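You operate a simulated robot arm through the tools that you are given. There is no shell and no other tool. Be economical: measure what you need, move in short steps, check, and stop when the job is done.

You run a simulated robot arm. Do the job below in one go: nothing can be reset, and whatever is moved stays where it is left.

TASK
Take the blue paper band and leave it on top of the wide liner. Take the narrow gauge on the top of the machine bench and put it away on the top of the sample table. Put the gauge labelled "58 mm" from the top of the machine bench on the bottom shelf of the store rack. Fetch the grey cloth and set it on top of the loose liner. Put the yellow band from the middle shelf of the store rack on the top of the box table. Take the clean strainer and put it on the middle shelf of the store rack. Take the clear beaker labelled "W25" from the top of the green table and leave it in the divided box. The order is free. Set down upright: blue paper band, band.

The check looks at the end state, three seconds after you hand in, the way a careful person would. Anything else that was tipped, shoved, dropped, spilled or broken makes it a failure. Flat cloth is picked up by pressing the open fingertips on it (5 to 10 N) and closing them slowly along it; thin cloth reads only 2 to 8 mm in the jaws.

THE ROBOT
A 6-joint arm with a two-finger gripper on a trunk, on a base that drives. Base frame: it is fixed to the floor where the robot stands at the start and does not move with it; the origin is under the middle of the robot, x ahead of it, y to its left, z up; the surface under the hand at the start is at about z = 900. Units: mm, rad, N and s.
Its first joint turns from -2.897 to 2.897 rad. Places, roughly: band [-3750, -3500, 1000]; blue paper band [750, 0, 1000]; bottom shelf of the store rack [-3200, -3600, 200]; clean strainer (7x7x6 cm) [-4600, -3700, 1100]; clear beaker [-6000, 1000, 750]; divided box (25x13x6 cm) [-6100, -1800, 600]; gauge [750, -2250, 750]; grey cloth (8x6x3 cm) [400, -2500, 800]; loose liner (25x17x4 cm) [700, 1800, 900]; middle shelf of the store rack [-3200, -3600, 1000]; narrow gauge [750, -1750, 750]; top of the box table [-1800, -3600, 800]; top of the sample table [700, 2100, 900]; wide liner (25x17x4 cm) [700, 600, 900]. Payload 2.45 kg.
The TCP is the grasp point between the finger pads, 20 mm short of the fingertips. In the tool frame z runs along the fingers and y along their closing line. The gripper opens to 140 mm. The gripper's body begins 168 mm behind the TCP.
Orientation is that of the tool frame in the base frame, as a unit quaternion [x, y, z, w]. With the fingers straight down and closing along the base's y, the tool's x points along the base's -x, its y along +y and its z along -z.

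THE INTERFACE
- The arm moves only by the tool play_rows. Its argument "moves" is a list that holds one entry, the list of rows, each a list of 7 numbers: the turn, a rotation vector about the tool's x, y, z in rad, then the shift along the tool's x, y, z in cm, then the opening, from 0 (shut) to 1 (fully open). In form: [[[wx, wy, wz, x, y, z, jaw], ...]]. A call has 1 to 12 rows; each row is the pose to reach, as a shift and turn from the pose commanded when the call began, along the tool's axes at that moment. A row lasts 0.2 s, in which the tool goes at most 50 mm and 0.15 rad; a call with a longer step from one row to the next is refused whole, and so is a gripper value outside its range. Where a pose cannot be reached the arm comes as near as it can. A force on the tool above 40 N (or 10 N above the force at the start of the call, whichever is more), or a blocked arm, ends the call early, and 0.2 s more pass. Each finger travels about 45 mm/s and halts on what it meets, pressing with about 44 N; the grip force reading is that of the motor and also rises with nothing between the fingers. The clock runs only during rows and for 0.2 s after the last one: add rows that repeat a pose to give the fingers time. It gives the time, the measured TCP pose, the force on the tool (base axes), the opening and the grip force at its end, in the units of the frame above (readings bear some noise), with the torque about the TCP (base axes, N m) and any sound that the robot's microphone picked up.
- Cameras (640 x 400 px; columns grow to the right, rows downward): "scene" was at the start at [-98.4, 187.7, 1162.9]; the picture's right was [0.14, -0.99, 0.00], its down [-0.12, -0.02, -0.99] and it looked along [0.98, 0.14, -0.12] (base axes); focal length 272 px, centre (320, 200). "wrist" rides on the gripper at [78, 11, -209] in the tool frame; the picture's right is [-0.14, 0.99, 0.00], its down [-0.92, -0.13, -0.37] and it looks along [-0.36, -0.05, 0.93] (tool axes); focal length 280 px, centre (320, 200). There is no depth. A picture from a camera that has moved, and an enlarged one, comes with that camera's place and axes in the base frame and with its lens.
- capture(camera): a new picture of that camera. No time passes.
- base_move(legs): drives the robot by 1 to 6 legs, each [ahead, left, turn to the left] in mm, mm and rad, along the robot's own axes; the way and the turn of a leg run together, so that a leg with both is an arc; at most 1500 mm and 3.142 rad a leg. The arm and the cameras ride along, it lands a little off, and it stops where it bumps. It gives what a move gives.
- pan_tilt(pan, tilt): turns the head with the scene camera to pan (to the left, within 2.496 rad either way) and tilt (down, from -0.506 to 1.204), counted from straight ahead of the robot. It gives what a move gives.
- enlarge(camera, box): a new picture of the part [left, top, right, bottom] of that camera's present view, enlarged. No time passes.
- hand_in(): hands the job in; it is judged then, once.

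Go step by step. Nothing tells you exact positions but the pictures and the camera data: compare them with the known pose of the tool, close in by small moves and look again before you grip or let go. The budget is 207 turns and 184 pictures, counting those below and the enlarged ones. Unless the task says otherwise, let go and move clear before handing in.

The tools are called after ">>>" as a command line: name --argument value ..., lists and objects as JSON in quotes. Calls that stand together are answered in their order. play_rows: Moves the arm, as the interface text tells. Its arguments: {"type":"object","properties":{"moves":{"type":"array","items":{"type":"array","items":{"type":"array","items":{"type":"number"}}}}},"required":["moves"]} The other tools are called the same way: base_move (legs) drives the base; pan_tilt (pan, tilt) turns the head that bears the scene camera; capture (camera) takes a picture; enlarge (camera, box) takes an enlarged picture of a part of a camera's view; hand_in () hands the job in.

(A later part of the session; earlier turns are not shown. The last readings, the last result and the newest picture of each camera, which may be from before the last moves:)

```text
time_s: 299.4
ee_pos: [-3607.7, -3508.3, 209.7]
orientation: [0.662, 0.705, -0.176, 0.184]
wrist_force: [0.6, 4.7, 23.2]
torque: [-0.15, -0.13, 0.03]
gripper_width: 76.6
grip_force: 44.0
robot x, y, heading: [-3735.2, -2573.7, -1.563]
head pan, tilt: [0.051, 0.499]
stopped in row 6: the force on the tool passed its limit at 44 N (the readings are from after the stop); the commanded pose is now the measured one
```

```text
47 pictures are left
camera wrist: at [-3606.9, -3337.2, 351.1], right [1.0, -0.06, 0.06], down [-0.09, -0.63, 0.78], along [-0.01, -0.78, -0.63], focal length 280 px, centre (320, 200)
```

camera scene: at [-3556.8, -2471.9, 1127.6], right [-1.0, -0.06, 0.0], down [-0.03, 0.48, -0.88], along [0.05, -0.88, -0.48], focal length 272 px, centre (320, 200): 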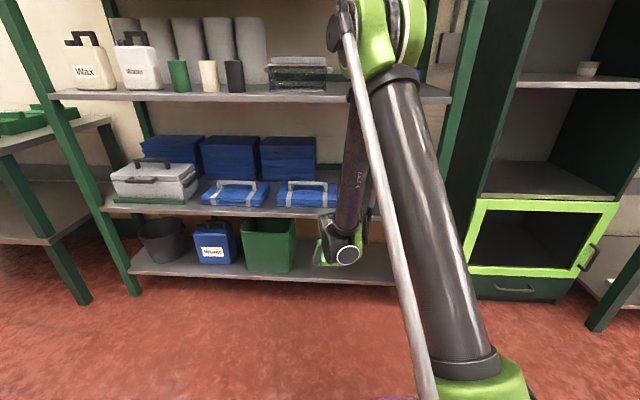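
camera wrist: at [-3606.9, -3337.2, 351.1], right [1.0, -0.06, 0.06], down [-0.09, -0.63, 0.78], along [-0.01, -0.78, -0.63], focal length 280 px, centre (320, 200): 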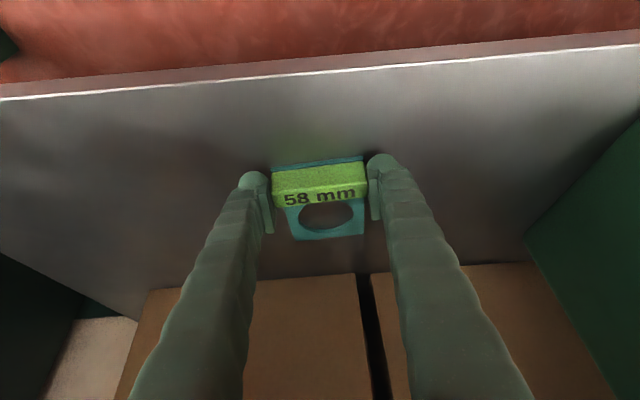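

Contact: the gauge is on the shelf (z≈180). Release and back out along the tool axis.

>>> play_rows --moves '[[[0, 0, 0, -0.1, 0, -0.18, 0.5], [0, 0, 0, -0.1, 0, -0.18, 0.6], [0, 0, 0, -0.1, 0, -0.18, 0.7], [0, 0, 0, -0.1, 0, -0.18, 0.75], [0, 0, 0, -0.1, 0, -2.5, 0.75], [0, 0, 0, -0.1, 0, -7, 0.75], [0, 0, 0, 0, 0, -11, 0.75]]]'

>>> capture --camera "wrist"

```text
time_s: 301.0
ee_pos: [-3610.1, -3455.4, 303.2]
orientation: [0.663, 0.705, -0.175, 0.184]
wrist_force: [0.0, 0.0, -0.5]
torque: [0.03, 0.02, -0.01]
gripper_width: 104.8
grip_force: 0.1
robot x, y, heading: [-3736.1, -2573.9, -1.564]
head pan, tilt: [0.051, 0.499]
```

```text
46 pictures are left
camera wrist: at [-3609.9, -3283.7, 445.6], right [1.0, -0.06, 0.06], down [-0.09, -0.63, 0.77], along [-0.01, -0.78, -0.63], focal length 280 px, centre (320, 200)
```

wrist: 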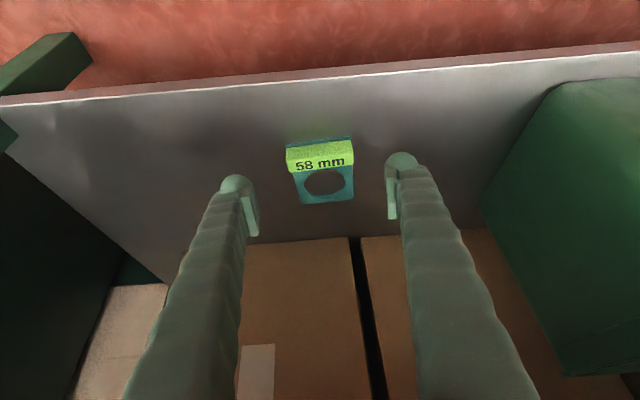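

The 58 mm gauge lies flat on the bottom shelf. Keeping this lean, I back out and raise the hand for the yellow band on the middle shelf.

>>> base_move --legs '[[-330, 0, 0]]'

>>> play_rows --moves '[[[0, 0, 0, -2.3, 0, -4.2, 0.6], [0, 0, 0, -4.6, 0, -8.4, 0.5], [0, 0, 0, -6.9, 0, -12.6, 0.5], [0, 0, 0, -9.2, 0, -16.8, 0.5], [0, 0, 0, -11.5, 0, -21, 0.5], [0, 0, 0, -13.8, 0, -25.2, 0.5], [0, 0, 0, -16.1, 0, -29.4, 0.5], [0, 0, 0, -18.4, 0, -33.6, 0.5], [0, 0, 0, -20.7, 0, -37.8, 0.5], [0, 0, 0, -23, 0, -42, 0.5], [0, 0, 0, -25.3, 0, -46.2, 0.5], [0, 0, 0, -27.6, 0, -50.4, 0.5]]]'

>>> play_rows --moves '[[[0, 0, 0, -2.3, 0, -4.2, 0.5], [0, 0, 0, -4.6, 0, -8.4, 0.5], [0, 0, 0, -6.9, 0, -12.6, 0.5], [0, 0, 0, -9.2, 0, -16.8, 0.5], [0, 0, 0, -11.5, 0, -21, 0.5]]]'

>>> pan_tilt --pan -0.05 --tilt 0.25

>>> capture --camera "scene"

```text
time_s: 303.2
ee_pos: [-3612.5, -3128.8, 303.1]
orientation: [0.663, 0.704, -0.176, 0.184]
wrist_force: [0.3, -0.2, 0.2]
torque: [0.01, -0.03, 0.03]
gripper_width: 104.9
grip_force: 0.1
robot x, y, heading: [-3736.7, -2244.4, -1.565]
head pan, tilt: [0.051, 0.499]
```

```text
time_s: 305.8
ee_pos: [-3610.7, -3120.7, 878.0]
orientation: [0.663, 0.704, -0.175, 0.183]
wrist_force: [-0.2, 0.8, 0.0]
torque: [0.05, 0.04, 0.0]
gripper_width: 70.1
grip_force: 0.0
robot x, y, heading: [-3734.1, -2240.6, -1.564]
head pan, tilt: [0.051, 0.499]
```

```text
time_s: 307.0
ee_pos: [-3609.6, -3117.9, 1117.5]
orientation: [0.663, 0.704, -0.177, 0.183]
wrist_force: [0.1, -0.2, 1.0]
torque: [0.01, -0.04, -0.02]
gripper_width: 70.1
grip_force: 0.0
robot x, y, heading: [-3733.2, -2241.3, -1.565]
head pan, tilt: [0.051, 0.499]
```

```text
time_s: 307.7
ee_pos: [-3610.1, -3116.8, 1116.8]
orientation: [0.663, 0.705, -0.175, 0.184]
wrist_force: [0.5, 0.0, -0.2]
torque: [0.02, 0.0, -0.02]
gripper_width: 70.0
grip_force: 0.0
robot x, y, heading: [-3737.1, -2243.1, -1.563]
head pan, tilt: [-0.051, 0.25]
```

```text
45 pictures are left
camera scene: at [-3567.9, -2146.4, 1150.7], right [-1.0, 0.04, 0.0], down [0.01, 0.25, -0.97], along [-0.04, -0.97, -0.25], focal length 272 px, centre (320, 200)
```

scene: 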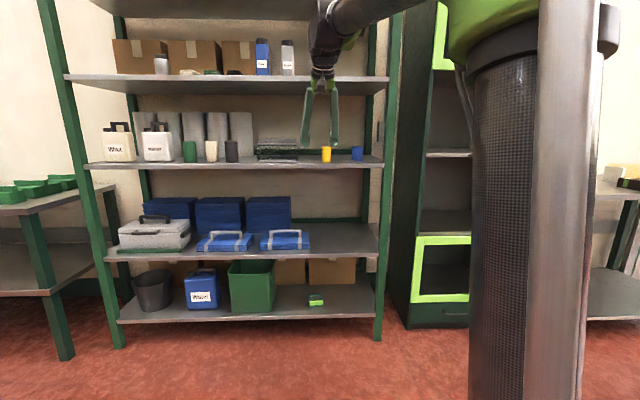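

Yellow band at about x=-3648 on the middle shelf front. Drive ahead and look with the wrist camera.

>>> base_move --legs '[[190, -38, 0]]'

>>> capture --camera "wrist"

```text
time_s: 309.3
ee_pos: [-3647.3, -3308.5, 1117.2]
orientation: [0.663, 0.704, -0.175, 0.183]
wrist_force: [0.7, 1.0, 0.1]
torque: [0.01, -0.02, 0.0]
gripper_width: 70.1
grip_force: 0.0
robot x, y, heading: [-3773.8, -2435.2, -1.567]
head pan, tilt: [-0.051, 0.25]
```

```text
44 pictures are left
camera wrist: at [-3646.6, -3136.3, 1259.3], right [1.0, -0.06, 0.06], down [-0.09, -0.63, 0.77], along [-0.01, -0.78, -0.63], focal length 280 px, centre (320, 200)
```

wrist: 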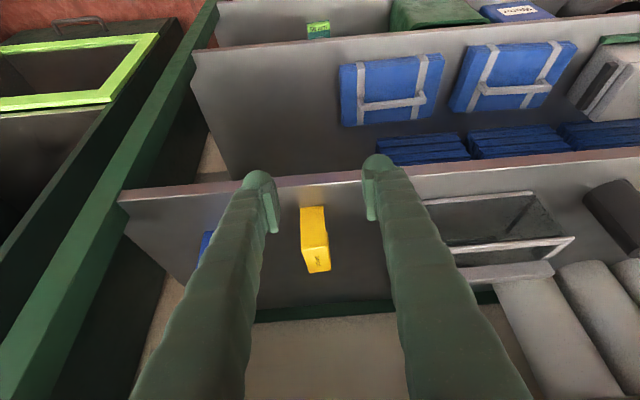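

>>> enlarge --camera "wrist" --box '[260, 180, 380, 290]'

```text
3.64 times, centred on (320, 235) of wrist
camera zoom: at [-3646.6, -3136.3, 1259.3], right [1.0, -0.06, 0.06], down [-0.09, -0.63, 0.77], along [-0.01, -0.78, -0.63], focal length 1020 px, centre (320, 73)
```

zoom: 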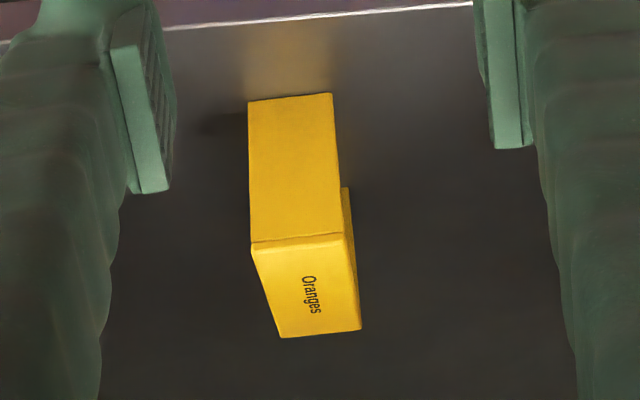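

The yellow "Oranges" band is 82 long, 32 wide, 66 high, front face at y≈-3464. I lean a bit more and move in to straddle its front part.

>>> play_rows --moves '[[[0, -0.06, 0, -3, -0.8, 3.2, 0.5], [0, -0.12, 0, -6.2, -1.4, 6.2, 0.5], [0, -0.17, 0, -9, -2, 9.4, 0.5], [0, -0.17, 0, -9, -2, 9.4, 0.5]]]'

>>> capture --camera "wrist"

>>> enlarge --camera "scene" --box '[230, 20, 450, 180]'

```text
time_s: 310.3
ee_pos: [-3659.2, -3432.7, 1078.6]
orientation: [0.646, 0.686, -0.232, 0.242]
wrist_force: [-0.6, 1.1, 0.1]
torque: [0.02, -0.02, -0.04]
gripper_width: 70.1
grip_force: 0.0
robot x, y, heading: [-3775.5, -2432.8, -1.566]
head pan, tilt: [-0.051, 0.25]
```

```text
42 pictures are left
camera wrist: at [-3660.7, -3239.7, 1190.8], right [1.0, -0.05, 0.08], down [-0.1, -0.49, 0.87], along [0.0, -0.87, -0.49], focal length 280 px, centre (320, 200)
```

wrist: 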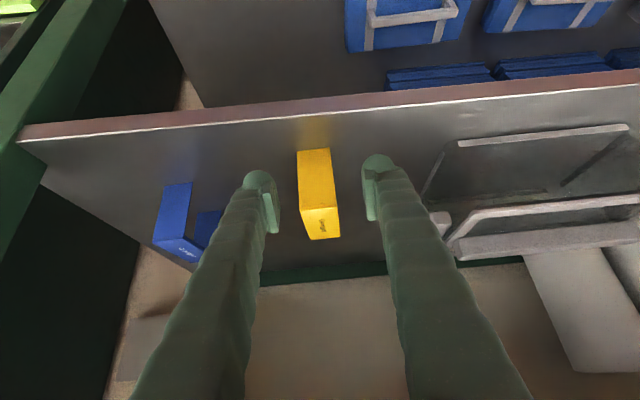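

```text
2.50 times, centred on (340, 100) of scene
camera zoom: at [-3605.0, -2337.1, 1150.8], right [-1.0, 0.05, 0.0], down [0.01, 0.25, -0.97], along [-0.04, -0.97, -0.25], focal length 681 px, centre (270, 450)
```

zoom: 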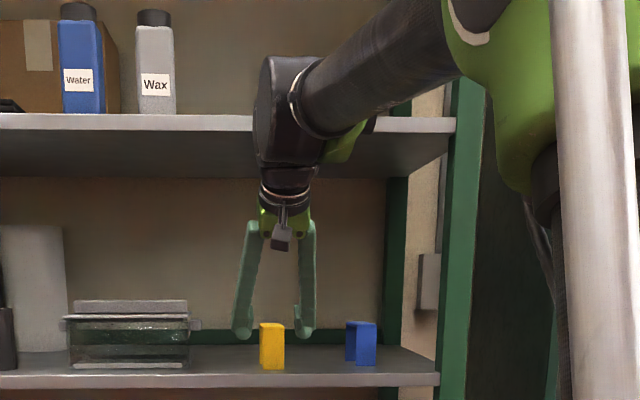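

>>> play_rows --moves '[[[0, 0, 0, -1.3, 0, 2.4, 0.5], [0, 0, 0, -2.5, 0, 4.7, 0.5], [0, 0, 0, -2.5, 0, 4.7, 0.5]]]'

>>> capture --camera "wrist"

```text
time_s: 311.1
ee_pos: [-3657.4, -3483.3, 1058.7]
orientation: [0.645, 0.686, -0.232, 0.242]
wrist_force: [-1.0, -0.2, -0.7]
torque: [-0.03, 0.03, 0.01]
gripper_width: 69.8
grip_force: 0.1
robot x, y, heading: [-3772.7, -2433.0, -1.565]
head pan, tilt: [-0.051, 0.25]
```

```text
40 pictures are left
camera wrist: at [-3657.9, -3289.6, 1169.9], right [1.0, -0.05, 0.08], down [-0.1, -0.49, 0.87], along [0.0, -0.87, -0.49], focal length 280 px, centre (320, 200)
```

wrist: 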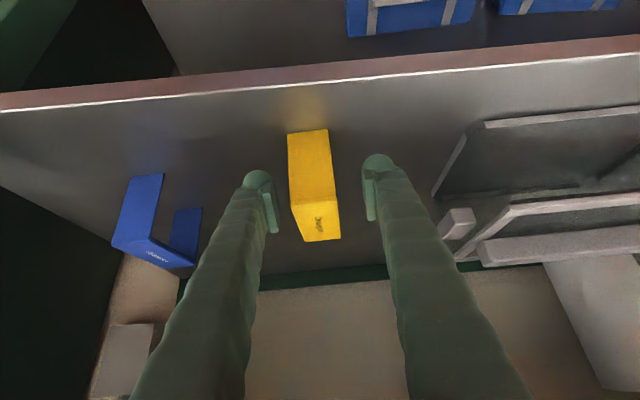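

>>> play_rows --moves '[[[0, 0, 0, 0, -0.5, 0, 0.5], [0, 0, 0, 0, -0.5, 0, 0.4], [0, 0, 0, 0, -0.5, 0, 0.3], [0, 0, 0, 0, -0.5, 0, 0.2], [0, 0, 0, 0, -0.5, 0, 0.15], [0, 0, 0, 0, -0.5, 0, 0.15]]]'

>>> capture --camera "wrist"

```text
time_s: 312.5
ee_pos: [-3662.2, -3484.0, 1058.1]
orientation: [0.646, 0.686, -0.233, 0.243]
wrist_force: [0.0, -0.2, 0.8]
torque: [0.0, 0.02, -0.01]
gripper_width: 32.2
grip_force: 44.0
robot x, y, heading: [-3774.0, -2434.7, -1.568]
head pan, tilt: [-0.051, 0.25]
```

```text
39 pictures are left
camera wrist: at [-3663.1, -3289.8, 1169.9], right [1.0, -0.05, 0.08], down [-0.1, -0.49, 0.87], along [0.0, -0.87, -0.49], focal length 280 px, centre (320, 200)
```

wrist: 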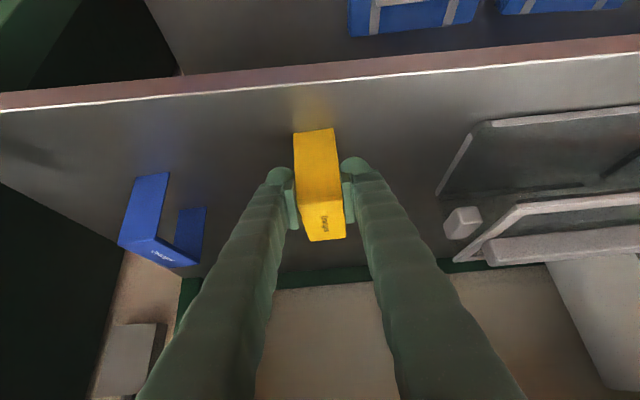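

Gripped at 32 mm. Lift 4 cm and back out by base.

>>> play_rows --moves '[[[0, 0, 0, -0.6, 0, -0.8, 0.15], [0, 0, 0, -1.8, 0, -2.4, 0.15], [0, 0, 0, -2.6, 0, -3.4, 0.15], [0, 0, 0, -2.6, 0, -3.4, 0.15]]]'

>>> base_move --legs '[[-330, 0, 0]]'

>>> capture --camera "wrist"

```text
time_s: 313.5
ee_pos: [-3662.9, -3481.6, 1101.9]
orientation: [0.645, 0.686, -0.232, 0.242]
wrist_force: [1.4, -0.1, -0.3]
torque: [-0.02, 0.01, -0.02]
gripper_width: 32.0
grip_force: 44.2
robot x, y, heading: [-3776.2, -2432.7, -1.566]
head pan, tilt: [-0.051, 0.25]
```

```text
time_s: 315.7
ee_pos: [-3664.6, -3149.0, 1102.2]
orientation: [0.646, 0.686, -0.232, 0.241]
wrist_force: [0.5, -0.2, 0.4]
torque: [0.0, -0.01, -0.01]
gripper_width: 32.0
grip_force: 43.7
robot x, y, heading: [-3775.9, -2104.8, -1.57]
head pan, tilt: [-0.051, 0.25]
```

```text
38 pictures are left
camera wrist: at [-3664.9, -2955.3, 1213.1], right [1.0, -0.05, 0.08], down [-0.1, -0.49, 0.87], along [0.0, -0.87, -0.49], focal length 280 px, centre (320, 200)
```

wrist: 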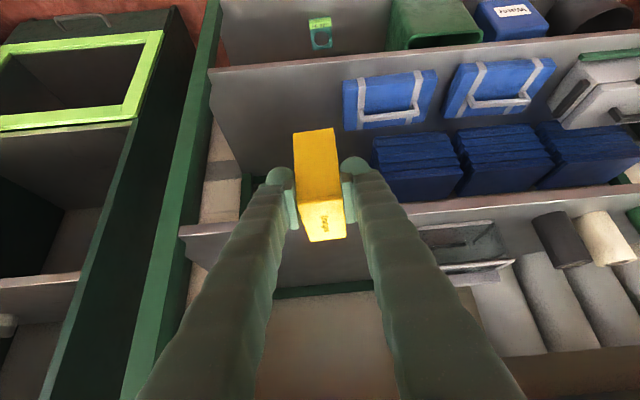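

Holding the band. Drive left to the free patch on the box table.

>>> base_move --legs '[[0, 1400, 0], [0, 315, 0], [270, 0, 0]]'

>>> capture --camera "wrist"

```text
time_s: 325.9
ee_pos: [-1953.5, -3406.4, 1101.3]
orientation: [0.644, 0.688, -0.231, 0.243]
wrist_force: [-0.3, 0.1, -0.7]
torque: [0.03, 0.0, 0.01]
gripper_width: 31.8
grip_force: 44.2
robot x, y, heading: [-2071.4, -2361.7, -1.56]
head pan, tilt: [-0.051, 0.25]
```

```text
37 pictures are left
camera wrist: at [-1955.1, -3212.4, 1213.0], right [1.0, -0.04, 0.08], down [-0.09, -0.49, 0.87], along [0.0, -0.87, -0.49], focal length 280 px, centre (320, 200)
```

wrist: 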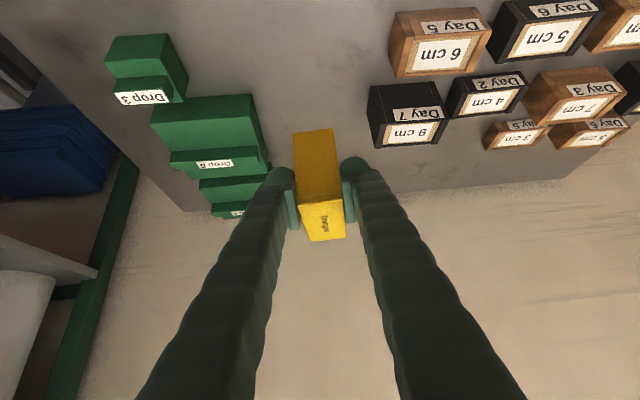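

>>> play_rows --moves '[[[0, 0, 0, 2.9, 0, 3.8, 0.15], [0, 0, 0, 5.8, 0, 7.6, 0.15], [0, 0, 0, 8.7, 0, 11.4, 0.15], [0, 0, 0, 11.6, 0, 15.2, 0.15], [0, 0, 0, 11.6, 0, 15.2, 0.15]]]'

>>> capture --camera "wrist"

>>> pan_tilt --pan 0.0 --tilt 0.3

>>> capture --camera "scene"

```text
time_s: 327.1
ee_pos: [-1953.6, -3413.6, 909.5]
orientation: [0.644, 0.688, -0.231, 0.243]
wrist_force: [0.6, -0.2, 0.3]
torque: [0.05, -0.02, 0.0]
gripper_width: 31.8
grip_force: 44.4
robot x, y, heading: [-2074.1, -2358.2, -1.556]
head pan, tilt: [-0.051, 0.25]
```

```text
36 pictures are left
camera wrist: at [-1955.4, -3218.9, 1020.9], right [1.0, -0.04, 0.08], down [-0.09, -0.49, 0.87], along [0.0, -0.87, -0.49], focal length 280 px, centre (320, 200)
```

wrist: 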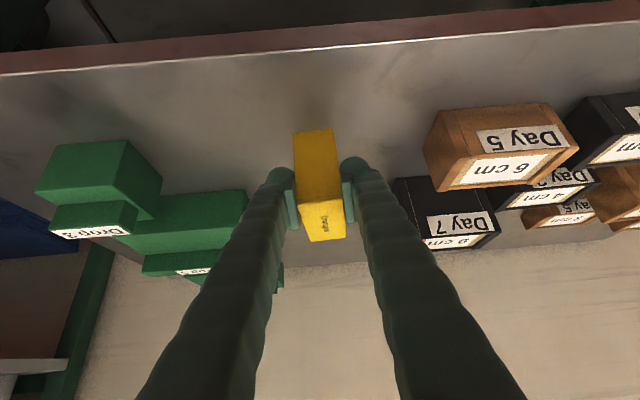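

```text
time_s: 327.7
ee_pos: [-1953.1, -3412.6, 909.5]
orientation: [0.643, 0.688, -0.232, 0.243]
wrist_force: [0.2, 1.2, -0.8]
torque: [0.01, 0.01, 0.01]
gripper_width: 32.0
grip_force: 44.1
robot x, y, heading: [-2072.6, -2361.3, -1.557]
head pan, tilt: [0.0, 0.3]
```

```text
35 pictures are left
camera scene: at [-1898.7, -2261.6, 1146.1], right [-1.0, -0.01, 0.0], down [0.0, 0.3, -0.96], along [0.01, -0.96, -0.3], focal length 272 px, centre (320, 200)
```

scene: 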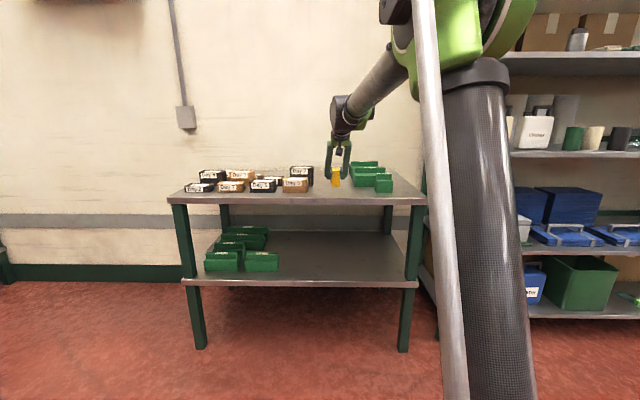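

>>> play_rows --moves '[[[0, 0, 0, 0.9, 0, 1.2, 0.15], [0, 0, 0, 1.5, 0, 2.0, 0.15], [0, 0, 0, 1.68, 0, 2.24, 0.15], [0, 0, 0, 1.86, 0, 2.48, 0.15], [0, 0, 0, 2.04, 0, 2.72, 0.15], [0, 0, 0, 2.22, 0, 2.96, 0.15], [0, 0, 0, 2.4, 0, 3.2, 0.15], [0, 0, 0, 2.58, 0, 3.44, 0.15], [0, 0, 0, 2.76, 0, 3.68, 0.15]]]'

>>> enlarge --camera "scene" --box '[270, 120, 430, 220]'

```text
time_s: 329.1
ee_pos: [-1953.5, -3414.5, 877.5]
orientation: [0.643, 0.687, -0.233, 0.245]
wrist_force: [-0.2, 6.7, 24.2]
torque: [0.59, -0.03, 0.03]
gripper_width: 32.0
grip_force: 43.9
robot x, y, heading: [-2072.7, -2360.4, -1.556]
head pan, tilt: [0.0, 0.3]
stopped in row 7: the force on the tool passed its limit at 45 N (the readings are from after the stop); the commanded pose is now the measured one
```

```text
4.00 times, centred on (350, 170) of scene
camera zoom: at [-1898.8, -2260.3, 1146.0], right [-1.0, -0.01, 0.0], down [0.0, 0.29, -0.96], along [0.01, -0.96, -0.29], focal length 1090 px, centre (200, 320)
```

zoom: 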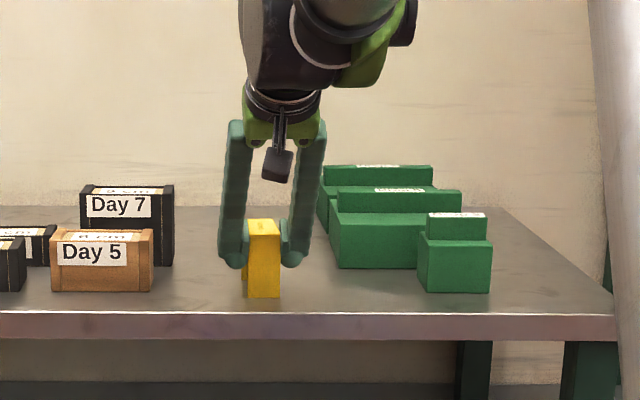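

Band is down. Release and withdraw along the tool axis.

>>> play_rows --moves '[[[0, 0, 0, -0.12, 0, -0.16, 0.15], [0, 0, 0, -0.12, 0, -0.16, 0.25], [0, 0, 0, -0.12, 0, -0.16, 0.35], [0, 0, 0, -0.12, 0, -0.16, 0.45], [0, 0, 0, -0.12, 0, -0.16, 0.5], [0, 0, 0, -0.1, 0, -3, 0.5], [0, 0, 0, 0, 0, -7, 0.5], [0, 0, 0, 0, 0, -11.5, 0.5], [0, 0, 0, 0, 0, -16, 0.5], [0, 0, 0, 0, 0, -20, 0.5]]]'

>>> enlarge --camera "scene" --box '[270, 120, 430, 220]'

```text
time_s: 331.3
ee_pos: [-1961.2, -3288.2, 1030.6]
orientation: [0.644, 0.688, -0.232, 0.243]
wrist_force: [0.1, -0.2, -0.2]
torque: [0.07, 0.0, 0.02]
gripper_width: 69.9
grip_force: 0.1
robot x, y, heading: [-2078.0, -2358.2, -1.56]
head pan, tilt: [0.0, 0.3]
```

```text
4.00 times, centred on (350, 170) of scene
camera zoom: at [-1898.7, -2261.8, 1146.1], right [-1.0, -0.01, 0.0], down [0.0, 0.3, -0.96], along [0.01, -0.96, -0.3], focal length 1090 px, centre (200, 320)
```

zoom: 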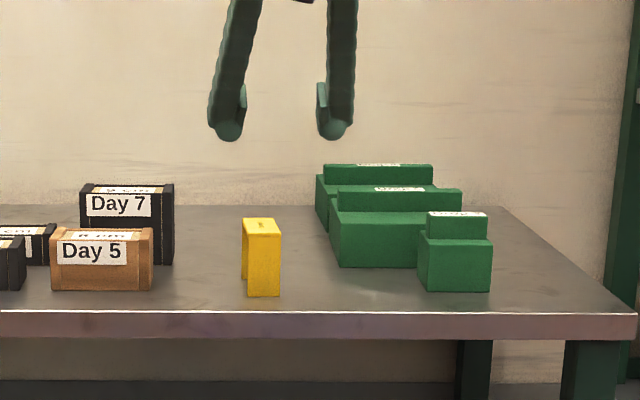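

Yellow band stands upright on the box table. Now the clean strainer: drive right past the rack to the cabinet.

>>> base_move --legs '[[-200, 0, -0.01], [0, -1300, 0], [0, -1250, 0]]'

>>> pan_tilt --pan -0.05 --tilt 0.2

>>> capture --camera "scene"

>>> capture --camera "wrist"

```text
time_s: 342.7
ee_pos: [-3946.0, -3135.0, 1029.5]
orientation: [0.611, 0.716, -0.221, 0.255]
wrist_force: [0.1, 0.3, 0.4]
torque: [0.0, 0.0, -0.01]
gripper_width: 70.1
grip_force: 0.1
robot x, y, heading: [-4139.4, -2221.6, -1.47]
head pan, tilt: [0.0, 0.3]
stopped in leg 3: the robot was blocked; the commanded pose is now the measured one
```

```text
time_s: 343.3
ee_pos: [-3946.4, -3135.0, 1029.6]
orientation: [0.612, 0.715, -0.222, 0.254]
wrist_force: [-0.1, 0.1, -0.1]
torque: [0.0, -0.02, -0.04]
gripper_width: 70.0
grip_force: 0.0
robot x, y, heading: [-4139.9, -2222.2, -1.466]
head pan, tilt: [-0.051, 0.201]
```

```text
32 pictures are left
camera scene: at [-3981.0, -2107.3, 1155.3], right [-1.0, -0.05, 0.0], down [-0.01, 0.2, -0.98], along [0.05, -0.98, -0.2], focal length 272 px, centre (320, 200)
```

scene: 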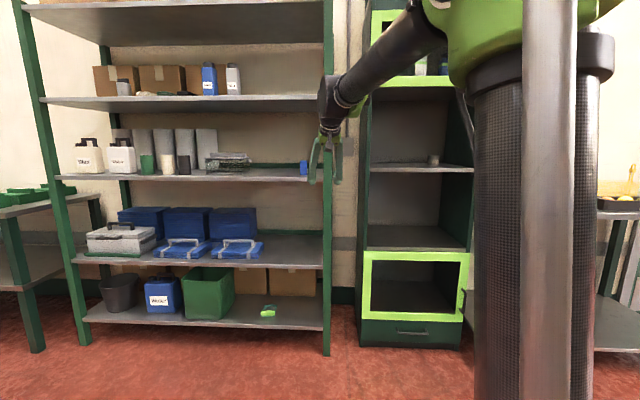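

```text
31 pictures are left
camera wrist: at [-3965.6, -2941.9, 1141.1], right [1.0, 0.05, 0.08], down [-0.05, -0.49, 0.87], along [0.08, -0.87, -0.49], focal length 280 px, centre (320, 200)
```

wrist: 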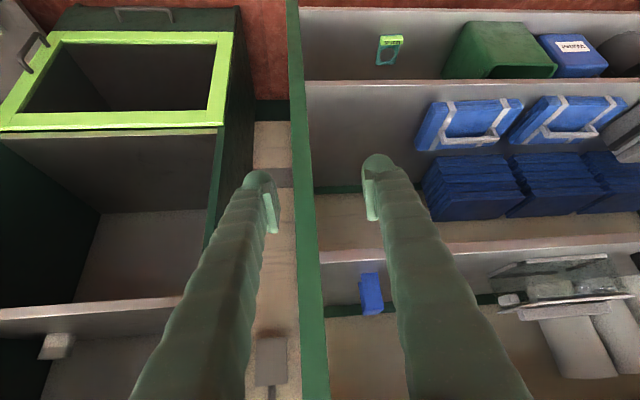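

The base bumped something on its right (the crate stack there). I retract the hand, move clear left, then pass closer to the rack.

>>> play_rows --moves '[[[0, 0, 0, 3.6, 0, -2.8, 0.5], [0, 0, 0, 7.2, 0, -5.6, 0.5], [0, 0, 0, 10.8, 0, -8.4, 0.5], [0, 0, 0, 14.4, 0, -11.2, 0.5], [0, 0, 0, 18, 0, -14, 0.5], [0, 0, 0, 21.6, 0, -16.8, 0.5], [0, 0, 0, 25.2, 0, -19.6, 0.5], [0, 0, 0, 27, 0, -21, 0.5]]]'

>>> base_move --legs '[[0, 80, 0], [0, 0, -0.1], [330, 0, 0]]'

>>> pan_tilt --pan -1.9 --tilt 0.4

>>> capture --camera "scene"

```text
time_s: 345.1
ee_pos: [-3999.2, -2797.3, 1022.6]
orientation: [0.611, 0.716, -0.221, 0.255]
wrist_force: [-0.3, 0.0, -0.7]
torque: [-0.01, 0.02, 0.03]
gripper_width: 70.1
grip_force: 0.0
robot x, y, heading: [-4139.6, -2222.7, -1.469]
head pan, tilt: [-0.051, 0.201]
```

```text
time_s: 348.5
ee_pos: [-3980.5, -3128.9, 1020.7]
orientation: [0.647, 0.684, -0.234, 0.243]
wrist_force: [-0.4, -0.3, 0.5]
torque: [0.0, 0.04, 0.01]
gripper_width: 70.1
grip_force: 0.1
robot x, y, heading: [-4061.6, -2544.1, -1.575]
head pan, tilt: [-0.051, 0.201]
```

```text
time_s: 350.3
ee_pos: [-3980.5, -3128.8, 1019.8]
orientation: [0.647, 0.684, -0.234, 0.243]
wrist_force: [-0.2, -0.1, 0.1]
torque: [-0.02, 0.01, -0.02]
gripper_width: 69.9
grip_force: 0.1
robot x, y, heading: [-4062.6, -2542.1, -1.575]
head pan, tilt: [-1.901, 0.4]
```

```text
30 pictures are left
camera scene: at [-3974.5, -2320.9, 1136.8], right [0.32, 0.95, 0.0], down [0.37, -0.13, -0.92], along [-0.87, 0.3, -0.39], focal length 272 px, centre (320, 200)
```

scene: 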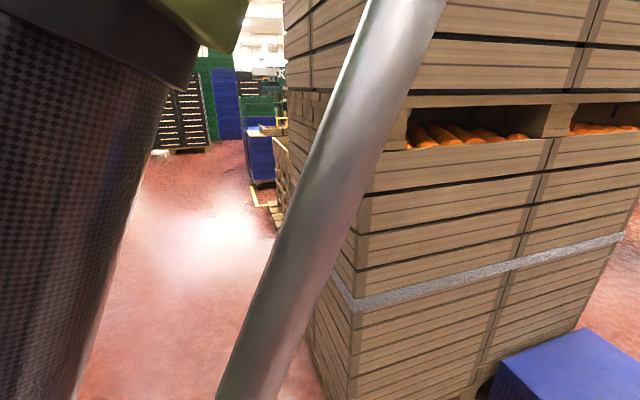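

The crate stack looks undisturbed. Continue right, nearer the cabinet, to face the strainer.

>>> base_move --legs '[[0, -530, 0]]'

>>> pan_tilt --pan 0.0 --tilt 0.25

>>> capture --camera "scene"

>>> capture --camera "wrist"

```text
time_s: 353.4
ee_pos: [-4511.9, -3126.7, 1021.6]
orientation: [0.649, 0.682, -0.235, 0.243]
wrist_force: [0.1, -0.7, -0.9]
torque: [0.01, 0.0, -0.05]
gripper_width: 70.1
grip_force: 0.1
robot x, y, heading: [-4590.6, -2537.1, -1.576]
head pan, tilt: [-1.901, 0.4]
```

```text
time_s: 355.3
ee_pos: [-4512.9, -3127.3, 1020.1]
orientation: [0.649, 0.682, -0.234, 0.243]
wrist_force: [0.0, 0.8, -1.0]
torque: [-0.01, -0.01, 0.0]
gripper_width: 70.2
grip_force: 0.1
robot x, y, heading: [-4593.5, -2539.0, -1.577]
head pan, tilt: [0.0, 0.25]
```

```text
29 pictures are left
camera scene: at [-4416.7, -2443.4, 1150.8], right [-1.0, 0.01, 0.0], down [0.0, 0.25, -0.97], along [-0.01, -0.97, -0.25], focal length 272 px, centre (320, 200)
```

scene: 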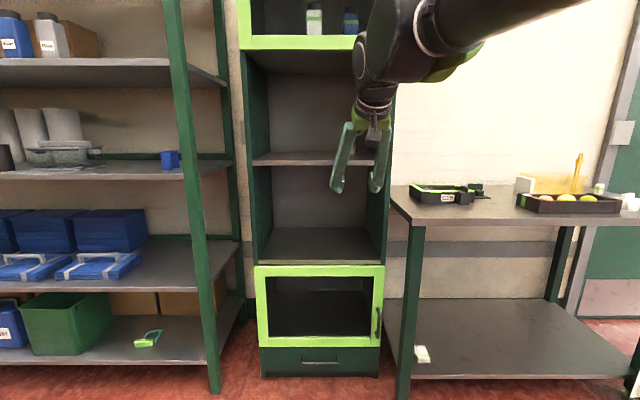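

```text
28 pictures are left
camera wrist: at [-4511.7, -2933.2, 1132.0], right [0.99, -0.06, 0.08], down [-0.1, -0.48, 0.87], along [-0.01, -0.87, -0.49], focal length 280 px, centre (320, 200)
```

wrist: 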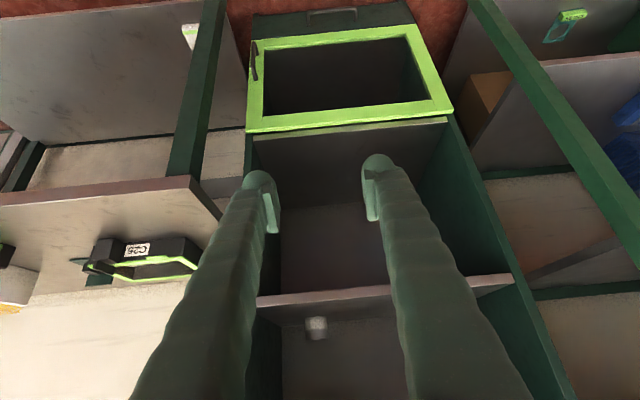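

The strainer stands deep in the cabinet (about -4560, -3730) on the z≈1047 shelf. I tilt the tool nearly horizontal and extend in front of the opening.

>>> play_rows --moves '[[[0, -0.11, 0, -4.0, 0, 1.85, 0.6], [0, -0.22, 0, -8.0, 0, 3.7, 0.7], [0, -0.33, 0, -12.0, -1, 5.5, 0.75], [0, -0.44, 0, -16.0, -2, 7.4, 0.75], [0, -0.55, 0, -20.0, -3, 9.2, 0.75], [0, -0.64, 0, -24.0, -4, 11.1, 0.75]]]'

>>> capture --camera "wrist"

```text
time_s: 356.7
ee_pos: [-4538.6, -3384.8, 1089.3]
orientation: [0.542, 0.572, -0.426, 0.445]
wrist_force: [-0.8, 0.5, 0.3]
torque: [0.04, -0.04, 0.02]
gripper_width: 104.8
grip_force: 0.1
robot x, y, heading: [-4592.0, -2536.8, -1.579]
head pan, tilt: [0.0, 0.25]
```

```text
27 pictures are left
camera wrist: at [-4540.2, -3162.4, 1061.0], right [0.99, 0.02, 0.13], down [-0.13, 0.13, 0.98], along [0.0, -0.99, 0.13], focal length 280 px, centre (320, 200)
```

wrist: 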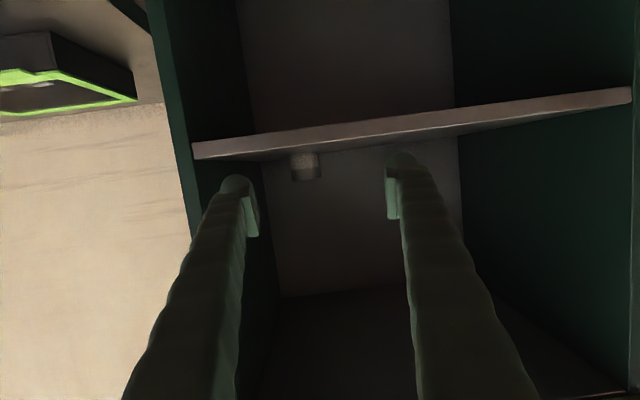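

The camera side hangs too low for the shelf, so I reduce the lean to about 1.05 rad, shift slightly right and look again.

>>> play_rows --moves '[[[0, 0.12, 0, 0, -1, 0, 0.75], [0, 0.25, 0, 0, -2, 0, 0.75], [0, 0.25, 0, 0, -2, 0, 0.75]]]'

>>> base_move --legs '[[170, 0, 0.009]]'

>>> capture --camera "wrist"

```text
time_s: 357.5
ee_pos: [-4558.4, -3386.4, 1087.9]
orientation: [0.591, 0.623, -0.355, 0.37]
wrist_force: [0.7, 0.5, 0.8]
torque: [0.02, 0.02, 0.01]
gripper_width: 105.0
grip_force: 0.0
robot x, y, heading: [-4589.5, -2540.1, -1.578]
head pan, tilt: [0.0, 0.25]
```

```text
time_s: 358.9
ee_pos: [-4549.6, -3556.1, 1086.8]
orientation: [0.588, 0.626, -0.353, 0.372]
wrist_force: [-0.2, 0.2, -0.7]
torque: [0.0, 0.01, -0.01]
gripper_width: 105.1
grip_force: 0.1
robot x, y, heading: [-4591.3, -2707.5, -1.564]
head pan, tilt: [0.0, 0.25]
```

```text
26 pictures are left
camera wrist: at [-4553.6, -3333.5, 1116.8], right [0.99, -0.01, 0.12], down [-0.12, -0.12, 0.99], along [0.01, -0.99, -0.12], focal length 280 px, centre (320, 200)
```

wrist: 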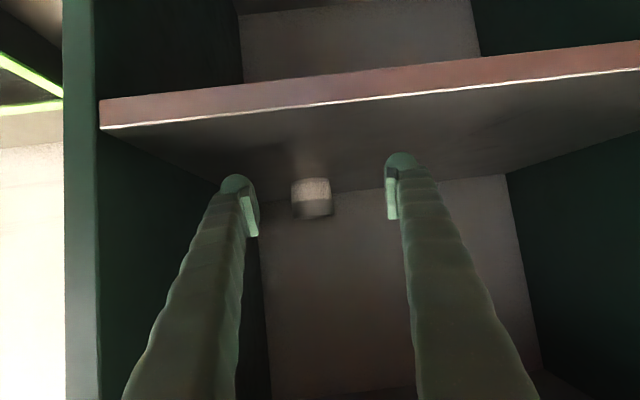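

The strainer is about 51 mm wide at (-4560, -3680), its mid-height near z 1078. I shift 1 cm right and drive in slowly.

>>> play_rows --moves '[[[0, 0, 0, 0, -0.6, 0, 0.75], [0, 0, 0, 0, -1.1, 0, 0.75]]]'

>>> base_move --legs '[[85, 0, 0]]'

>>> capture --camera "wrist"

```text
time_s: 359.5
ee_pos: [-4561.8, -3556.7, 1088.3]
orientation: [0.588, 0.625, -0.354, 0.372]
wrist_force: [0.2, 0.7, 0.1]
torque: [0.01, 0.02, 0.0]
gripper_width: 105.0
grip_force: 0.1
robot x, y, heading: [-4591.4, -2707.2, -1.563]
head pan, tilt: [0.0, 0.25]
```

```text
time_s: 360.6
ee_pos: [-4560.6, -3641.4, 1087.2]
orientation: [0.588, 0.626, -0.353, 0.372]
wrist_force: [-0.6, 0.6, 0.7]
torque: [0.02, -0.04, -0.01]
gripper_width: 105.2
grip_force: 0.1
robot x, y, heading: [-4596.3, -2789.5, -1.561]
head pan, tilt: [0.0, 0.25]
```

```text
25 pictures are left
camera wrist: at [-4563.6, -3418.8, 1116.7], right [0.99, -0.01, 0.12], down [-0.12, -0.12, 0.99], along [0.01, -0.99, -0.12], focal length 280 px, centre (320, 200)
```

wrist: 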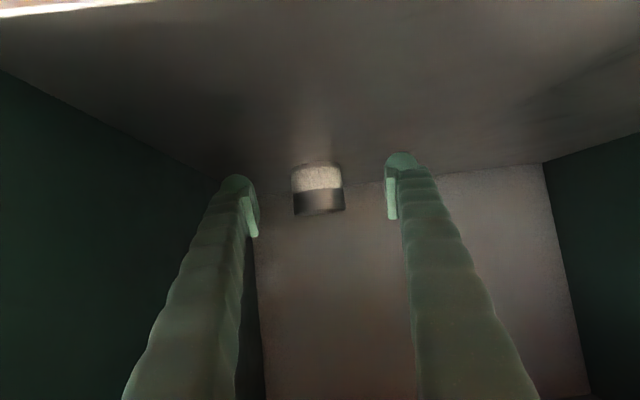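

>>> base_move --legs '[[60, 0, 0]]'

>>> capture --camera "wrist"

```text
time_s: 361.6
ee_pos: [-4559.8, -3701.2, 1086.4]
orientation: [0.588, 0.626, -0.353, 0.372]
wrist_force: [-0.2, 0.4, -0.5]
torque: [0.02, 0.01, -0.04]
gripper_width: 105.0
grip_force: 0.1
robot x, y, heading: [-4590.0, -2853.1, -1.563]
head pan, tilt: [0.0, 0.25]
```

```text
24 pictures are left
camera wrist: at [-4563.3, -3479.2, 1116.7], right [0.99, -0.01, 0.12], down [-0.12, -0.12, 0.99], along [0.01, -0.99, -0.12], focal length 280 px, centre (320, 200)
```

wrist: 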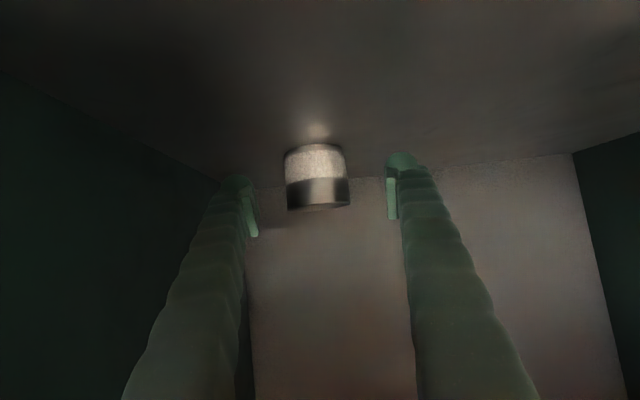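

>>> base_move --legs '[[18, 0, 0]]'

>>> play_rows --moves '[[[0, 0, 0, 0, 0, 0, 0.65], [0, 0, 0, 0, 0, 0, 0.55], [0, 0, 0, 0, 0, 0, 0.45], [0, 0, 0, 0, 0, 0, 0.38], [0, 0, 0, 0, 0, 0, 0.3], [0, 0, 0, 0, 0, 0, 0.3]]]'

>>> capture --camera "wrist"

```text
time_s: 362.4
ee_pos: [-4560.6, -3719.1, 1086.9]
orientation: [0.588, 0.625, -0.354, 0.372]
wrist_force: [0.7, 0.3, -0.5]
torque: [0.0, -0.02, -0.02]
gripper_width: 105.0
grip_force: 0.1
robot x, y, heading: [-4593.6, -2872.9, -1.566]
head pan, tilt: [0.0, 0.25]
```

```text
time_s: 363.8
ee_pos: [-4561.1, -3719.1, 1086.9]
orientation: [0.588, 0.626, -0.353, 0.372]
wrist_force: [-0.2, 0.0, 1.4]
torque: [-0.04, 0.03, -0.03]
gripper_width: 50.2
grip_force: 37.9
robot x, y, heading: [-4592.5, -2872.4, -1.567]
head pan, tilt: [0.0, 0.25]
```

```text
23 pictures are left
camera wrist: at [-4563.3, -3497.1, 1116.8], right [0.99, -0.01, 0.12], down [-0.12, -0.12, 0.99], along [0.01, -0.99, -0.12], focal length 280 px, centre (320, 200)
```

wrist: 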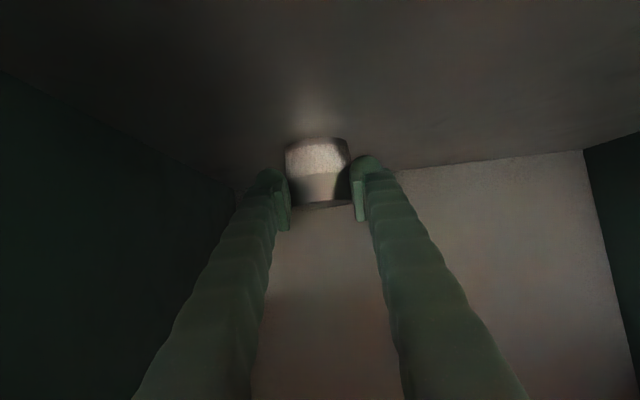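

Gripped at 50 mm. Lift 2 cm and back out.

>>> play_rows --moves '[[[0, 0, 0, -0.6, 0, -0.35, 0.3], [0, 0, 0, -1.73, 0, -1.0, 0.3], [0, 0, 0, -1.73, 0, -1.0, 0.3]]]'

>>> base_move --legs '[[-440, 0, 0]]'

>>> capture --camera "wrist"

```text
time_s: 364.6
ee_pos: [-4560.8, -3718.3, 1106.8]
orientation: [0.588, 0.625, -0.354, 0.371]
wrist_force: [-0.3, -0.3, -0.6]
torque: [0.01, -0.02, 0.01]
gripper_width: 41.9
grip_force: 0.1
robot x, y, heading: [-4589.8, -2873.4, -1.563]
head pan, tilt: [0.0, 0.25]
```

```text
time_s: 367.2
ee_pos: [-4564.0, -3279.8, 1107.7]
orientation: [0.588, 0.625, -0.354, 0.372]
wrist_force: [-0.3, 0.3, 0.4]
torque: [0.0, -0.02, 0.01]
gripper_width: 41.6
grip_force: 0.0
robot x, y, heading: [-4591.1, -2435.1, -1.565]
head pan, tilt: [0.0, 0.25]
```

```text
22 pictures are left
camera wrist: at [-4566.1, -3057.4, 1136.6], right [0.99, -0.01, 0.12], down [-0.12, -0.12, 0.99], along [0.01, -0.99, -0.12], focal length 280 px, centre (320, 200)
```

wrist: 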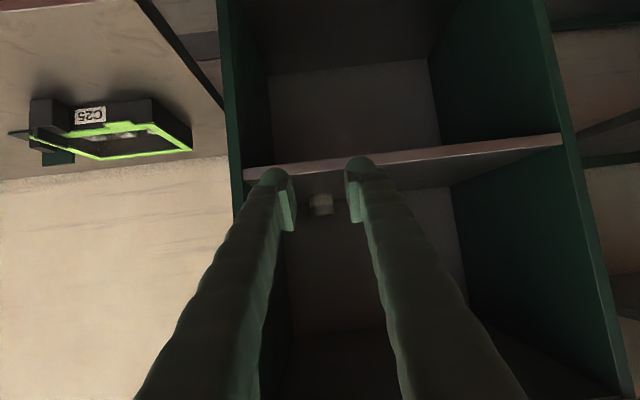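

The strainer slipped out; the jaws caught only its near side. I look where it stands now.

>>> enlarge --camera "wrist" --box '[260, 160, 380, 240]'

```text
5.00 times, centred on (320, 200) of wrist
camera zoom: at [-4566.1, -3057.4, 1136.6], right [0.99, -0.01, 0.12], down [-0.12, -0.12, 0.99], along [0.01, -0.99, -0.12], focal length 1402 px, centre (320, 200)
```

zoom: 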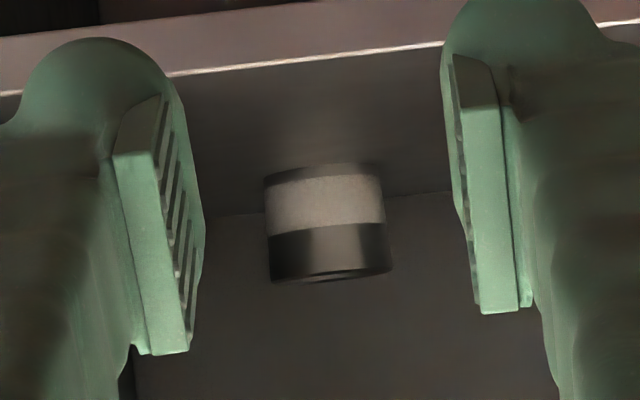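

It still stands upright, centre near y≈-3730. I open, lower again, and go in about 2 cm deeper.

>>> play_rows --moves '[[[0, 0, 0, 0.9, 0.2, 0.5, 0.45], [0, 0, 0, 1.95, 0.3, 1.1, 0.6], [0, 0, 0, 1.95, 0.3, 1.1, 0.75], [0, 0, 0, 1.95, 0.3, 1.1, 0.75]]]'

>>> base_move --legs '[[300, 0, 0], [145, 0, 0]]'

>>> capture --camera "wrist"

```text
time_s: 368.2
ee_pos: [-4559.7, -3280.5, 1085.9]
orientation: [0.587, 0.626, -0.353, 0.372]
wrist_force: [-1.2, -0.7, -0.5]
torque: [0.02, 0.01, -0.02]
gripper_width: 105.2
grip_force: 0.1
robot x, y, heading: [-4596.3, -2433.5, -1.565]
head pan, tilt: [0.0, 0.25]
```

```text
time_s: 371.2
ee_pos: [-4557.4, -3727.3, 1085.1]
orientation: [0.588, 0.625, -0.353, 0.372]
wrist_force: [-0.3, -0.2, 0.3]
torque: [0.0, -0.05, 0.0]
gripper_width: 105.3
grip_force: 0.0
robot x, y, heading: [-4588.7, -2878.8, -1.565]
head pan, tilt: [0.0, 0.25]
```

```text
20 pictures are left
camera wrist: at [-4560.2, -3505.9, 1114.5], right [0.99, -0.01, 0.12], down [-0.12, -0.12, 0.99], along [0.01, -0.99, -0.12], focal length 280 px, centre (320, 200)
```

wrist: 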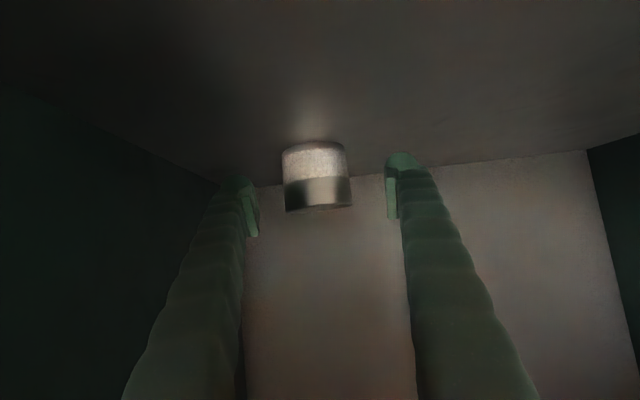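

>>> base_move --legs '[[28, 0, 0]]'

>>> play_rows --moves '[[[0, 0, 0, 0, 0, 0, 0.65], [0, 0, 0, 0, 0, 0, 0.55], [0, 0, 0, 0, 0, 0, 0.47], [0, 0, 0, 0, 0, 0, 0.4], [0, 0, 0, 0, 0, 0, 0.3], [0, 0, 0, 0, 0, 0, 0.2], [0, 0, 0, 0, 0, 0, 0.2]]]'

```text
time_s: 372.1
ee_pos: [-4558.1, -3756.0, 1085.6]
orientation: [0.587, 0.626, -0.353, 0.372]
wrist_force: [0.1, 0.0, 0.1]
torque: [0.02, 0.03, 0.01]
gripper_width: 105.1
grip_force: 0.0
robot x, y, heading: [-4590.4, -2906.7, -1.566]
head pan, tilt: [0.0, 0.25]
```

```text
time_s: 373.7
ee_pos: [-4556.5, -3756.1, 1085.0]
orientation: [0.588, 0.625, -0.353, 0.371]
wrist_force: [1.6, 0.6, 1.4]
torque: [-0.01, -0.08, 0.01]
gripper_width: 59.2
grip_force: 43.6
robot x, y, heading: [-4591.8, -2906.0, -1.562]
head pan, tilt: [0.0, 0.25]
```

Now 59 mm with full force: a proper grip across the diameter. Lift and check.

>>> play_rows --moves '[[[0, 0, 0, -0.6, 0, -0.35, 0.2], [0, 0, 0, -1.73, 0, -1.0, 0.2], [0, 0, 0, -1.73, 0, -1.0, 0.2]]]'

>>> base_move --legs '[[-470, 0, 0]]'

>>> capture --camera "wrist"

```text
time_s: 374.5
ee_pos: [-4557.6, -3756.0, 1106.2]
orientation: [0.588, 0.626, -0.353, 0.371]
wrist_force: [0.8, -0.6, 0.3]
torque: [0.02, -0.03, -0.03]
gripper_width: 59.4
grip_force: 44.3
robot x, y, heading: [-4588.9, -2911.2, -1.566]
head pan, tilt: [0.0, 0.25]
```

```text
time_s: 377.3
ee_pos: [-4560.4, -3277.1, 1105.7]
orientation: [0.588, 0.625, -0.354, 0.372]
wrist_force: [0.7, 0.2, -1.1]
torque: [0.02, 0.02, 0.0]
gripper_width: 59.3
grip_force: 43.5
robot x, y, heading: [-4592.9, -2434.9, -1.563]
head pan, tilt: [0.0, 0.25]
```

```text
19 pictures are left
camera wrist: at [-4563.4, -3056.3, 1134.7], right [0.99, -0.01, 0.12], down [-0.12, -0.12, 0.99], along [0.01, -0.99, -0.12], focal length 280 px, centre (320, 200)
```

wrist: 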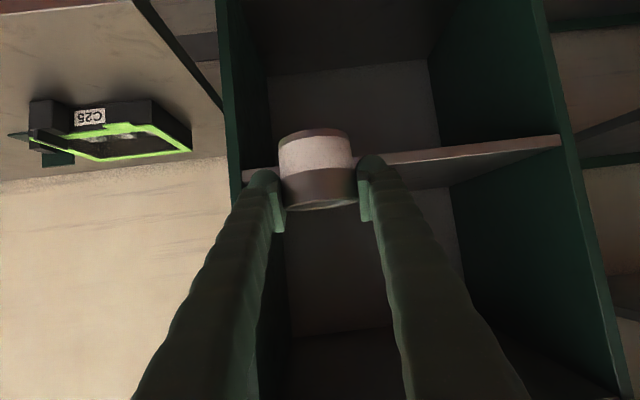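

Strainer held upright. Drive to the spot on the rack's middle shelf where the yellow band stood.

>>> base_move --legs '[[0, 895, 0]]'

>>> capture --camera "wrist"

```text
time_s: 382.0
ee_pos: [-3663.3, -3275.3, 1105.0]
orientation: [0.589, 0.625, -0.354, 0.371]
wrist_force: [-0.6, 0.7, -1.0]
torque: [-0.02, 0.02, -0.02]
gripper_width: 59.0
grip_force: 44.3
robot x, y, heading: [-3693.2, -2427.0, -1.564]
head pan, tilt: [0.0, 0.25]
```

```text
18 pictures are left
camera wrist: at [-3665.4, -3052.7, 1134.7], right [0.99, -0.01, 0.12], down [-0.12, -0.12, 0.99], along [0.01, -0.99, -0.12], focal length 280 px, centre (320, 200)
```

wrist: 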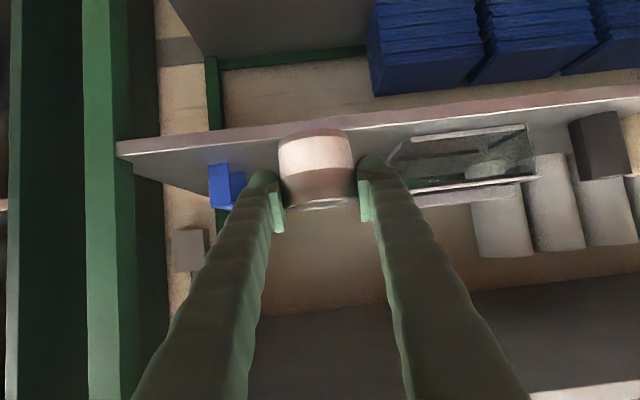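

>>> base_move --legs '[[200, 0, 0]]'

>>> play_rows --moves '[[[0, 0, 0, 2.6, 0, 1.5, 0.2], [0, 0, 0, 3.5, 0, 2.0, 0.2], [0, 0, 0, 3.5, 0, 2.0, 0.2]]]'

>>> capture --camera "wrist"

```text
time_s: 383.6
ee_pos: [-3660.7, -3476.8, 1104.8]
orientation: [0.588, 0.625, -0.354, 0.371]
wrist_force: [0.0, 0.1, -0.6]
torque: [0.0, 0.0, 0.0]
gripper_width: 59.2
grip_force: 43.7
robot x, y, heading: [-3697.0, -2631.2, -1.564]
head pan, tilt: [0.0, 0.25]
```

```text
time_s: 384.4
ee_pos: [-3660.6, -3477.4, 1064.8]
orientation: [0.588, 0.626, -0.353, 0.372]
wrist_force: [0.1, -0.3, -0.5]
torque: [-0.04, -0.02, -0.02]
gripper_width: 59.1
grip_force: 43.9
robot x, y, heading: [-3693.1, -2628.1, -1.571]
head pan, tilt: [0.0, 0.25]
```

```text
17 pictures are left
camera wrist: at [-3664.1, -3255.2, 1093.9], right [0.99, -0.01, 0.12], down [-0.12, -0.12, 0.99], along [0.01, -0.99, -0.12], focal length 280 px, centre (320, 200)
```

wrist: 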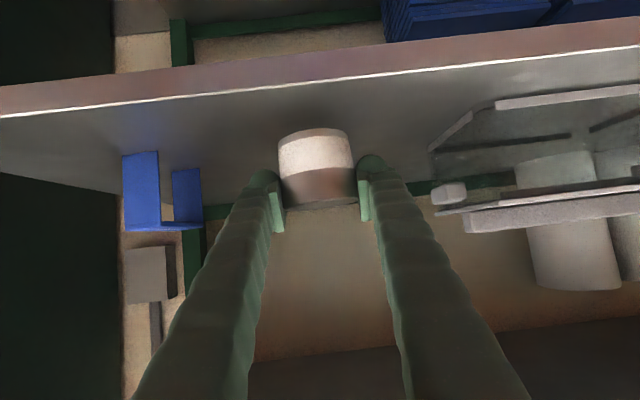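

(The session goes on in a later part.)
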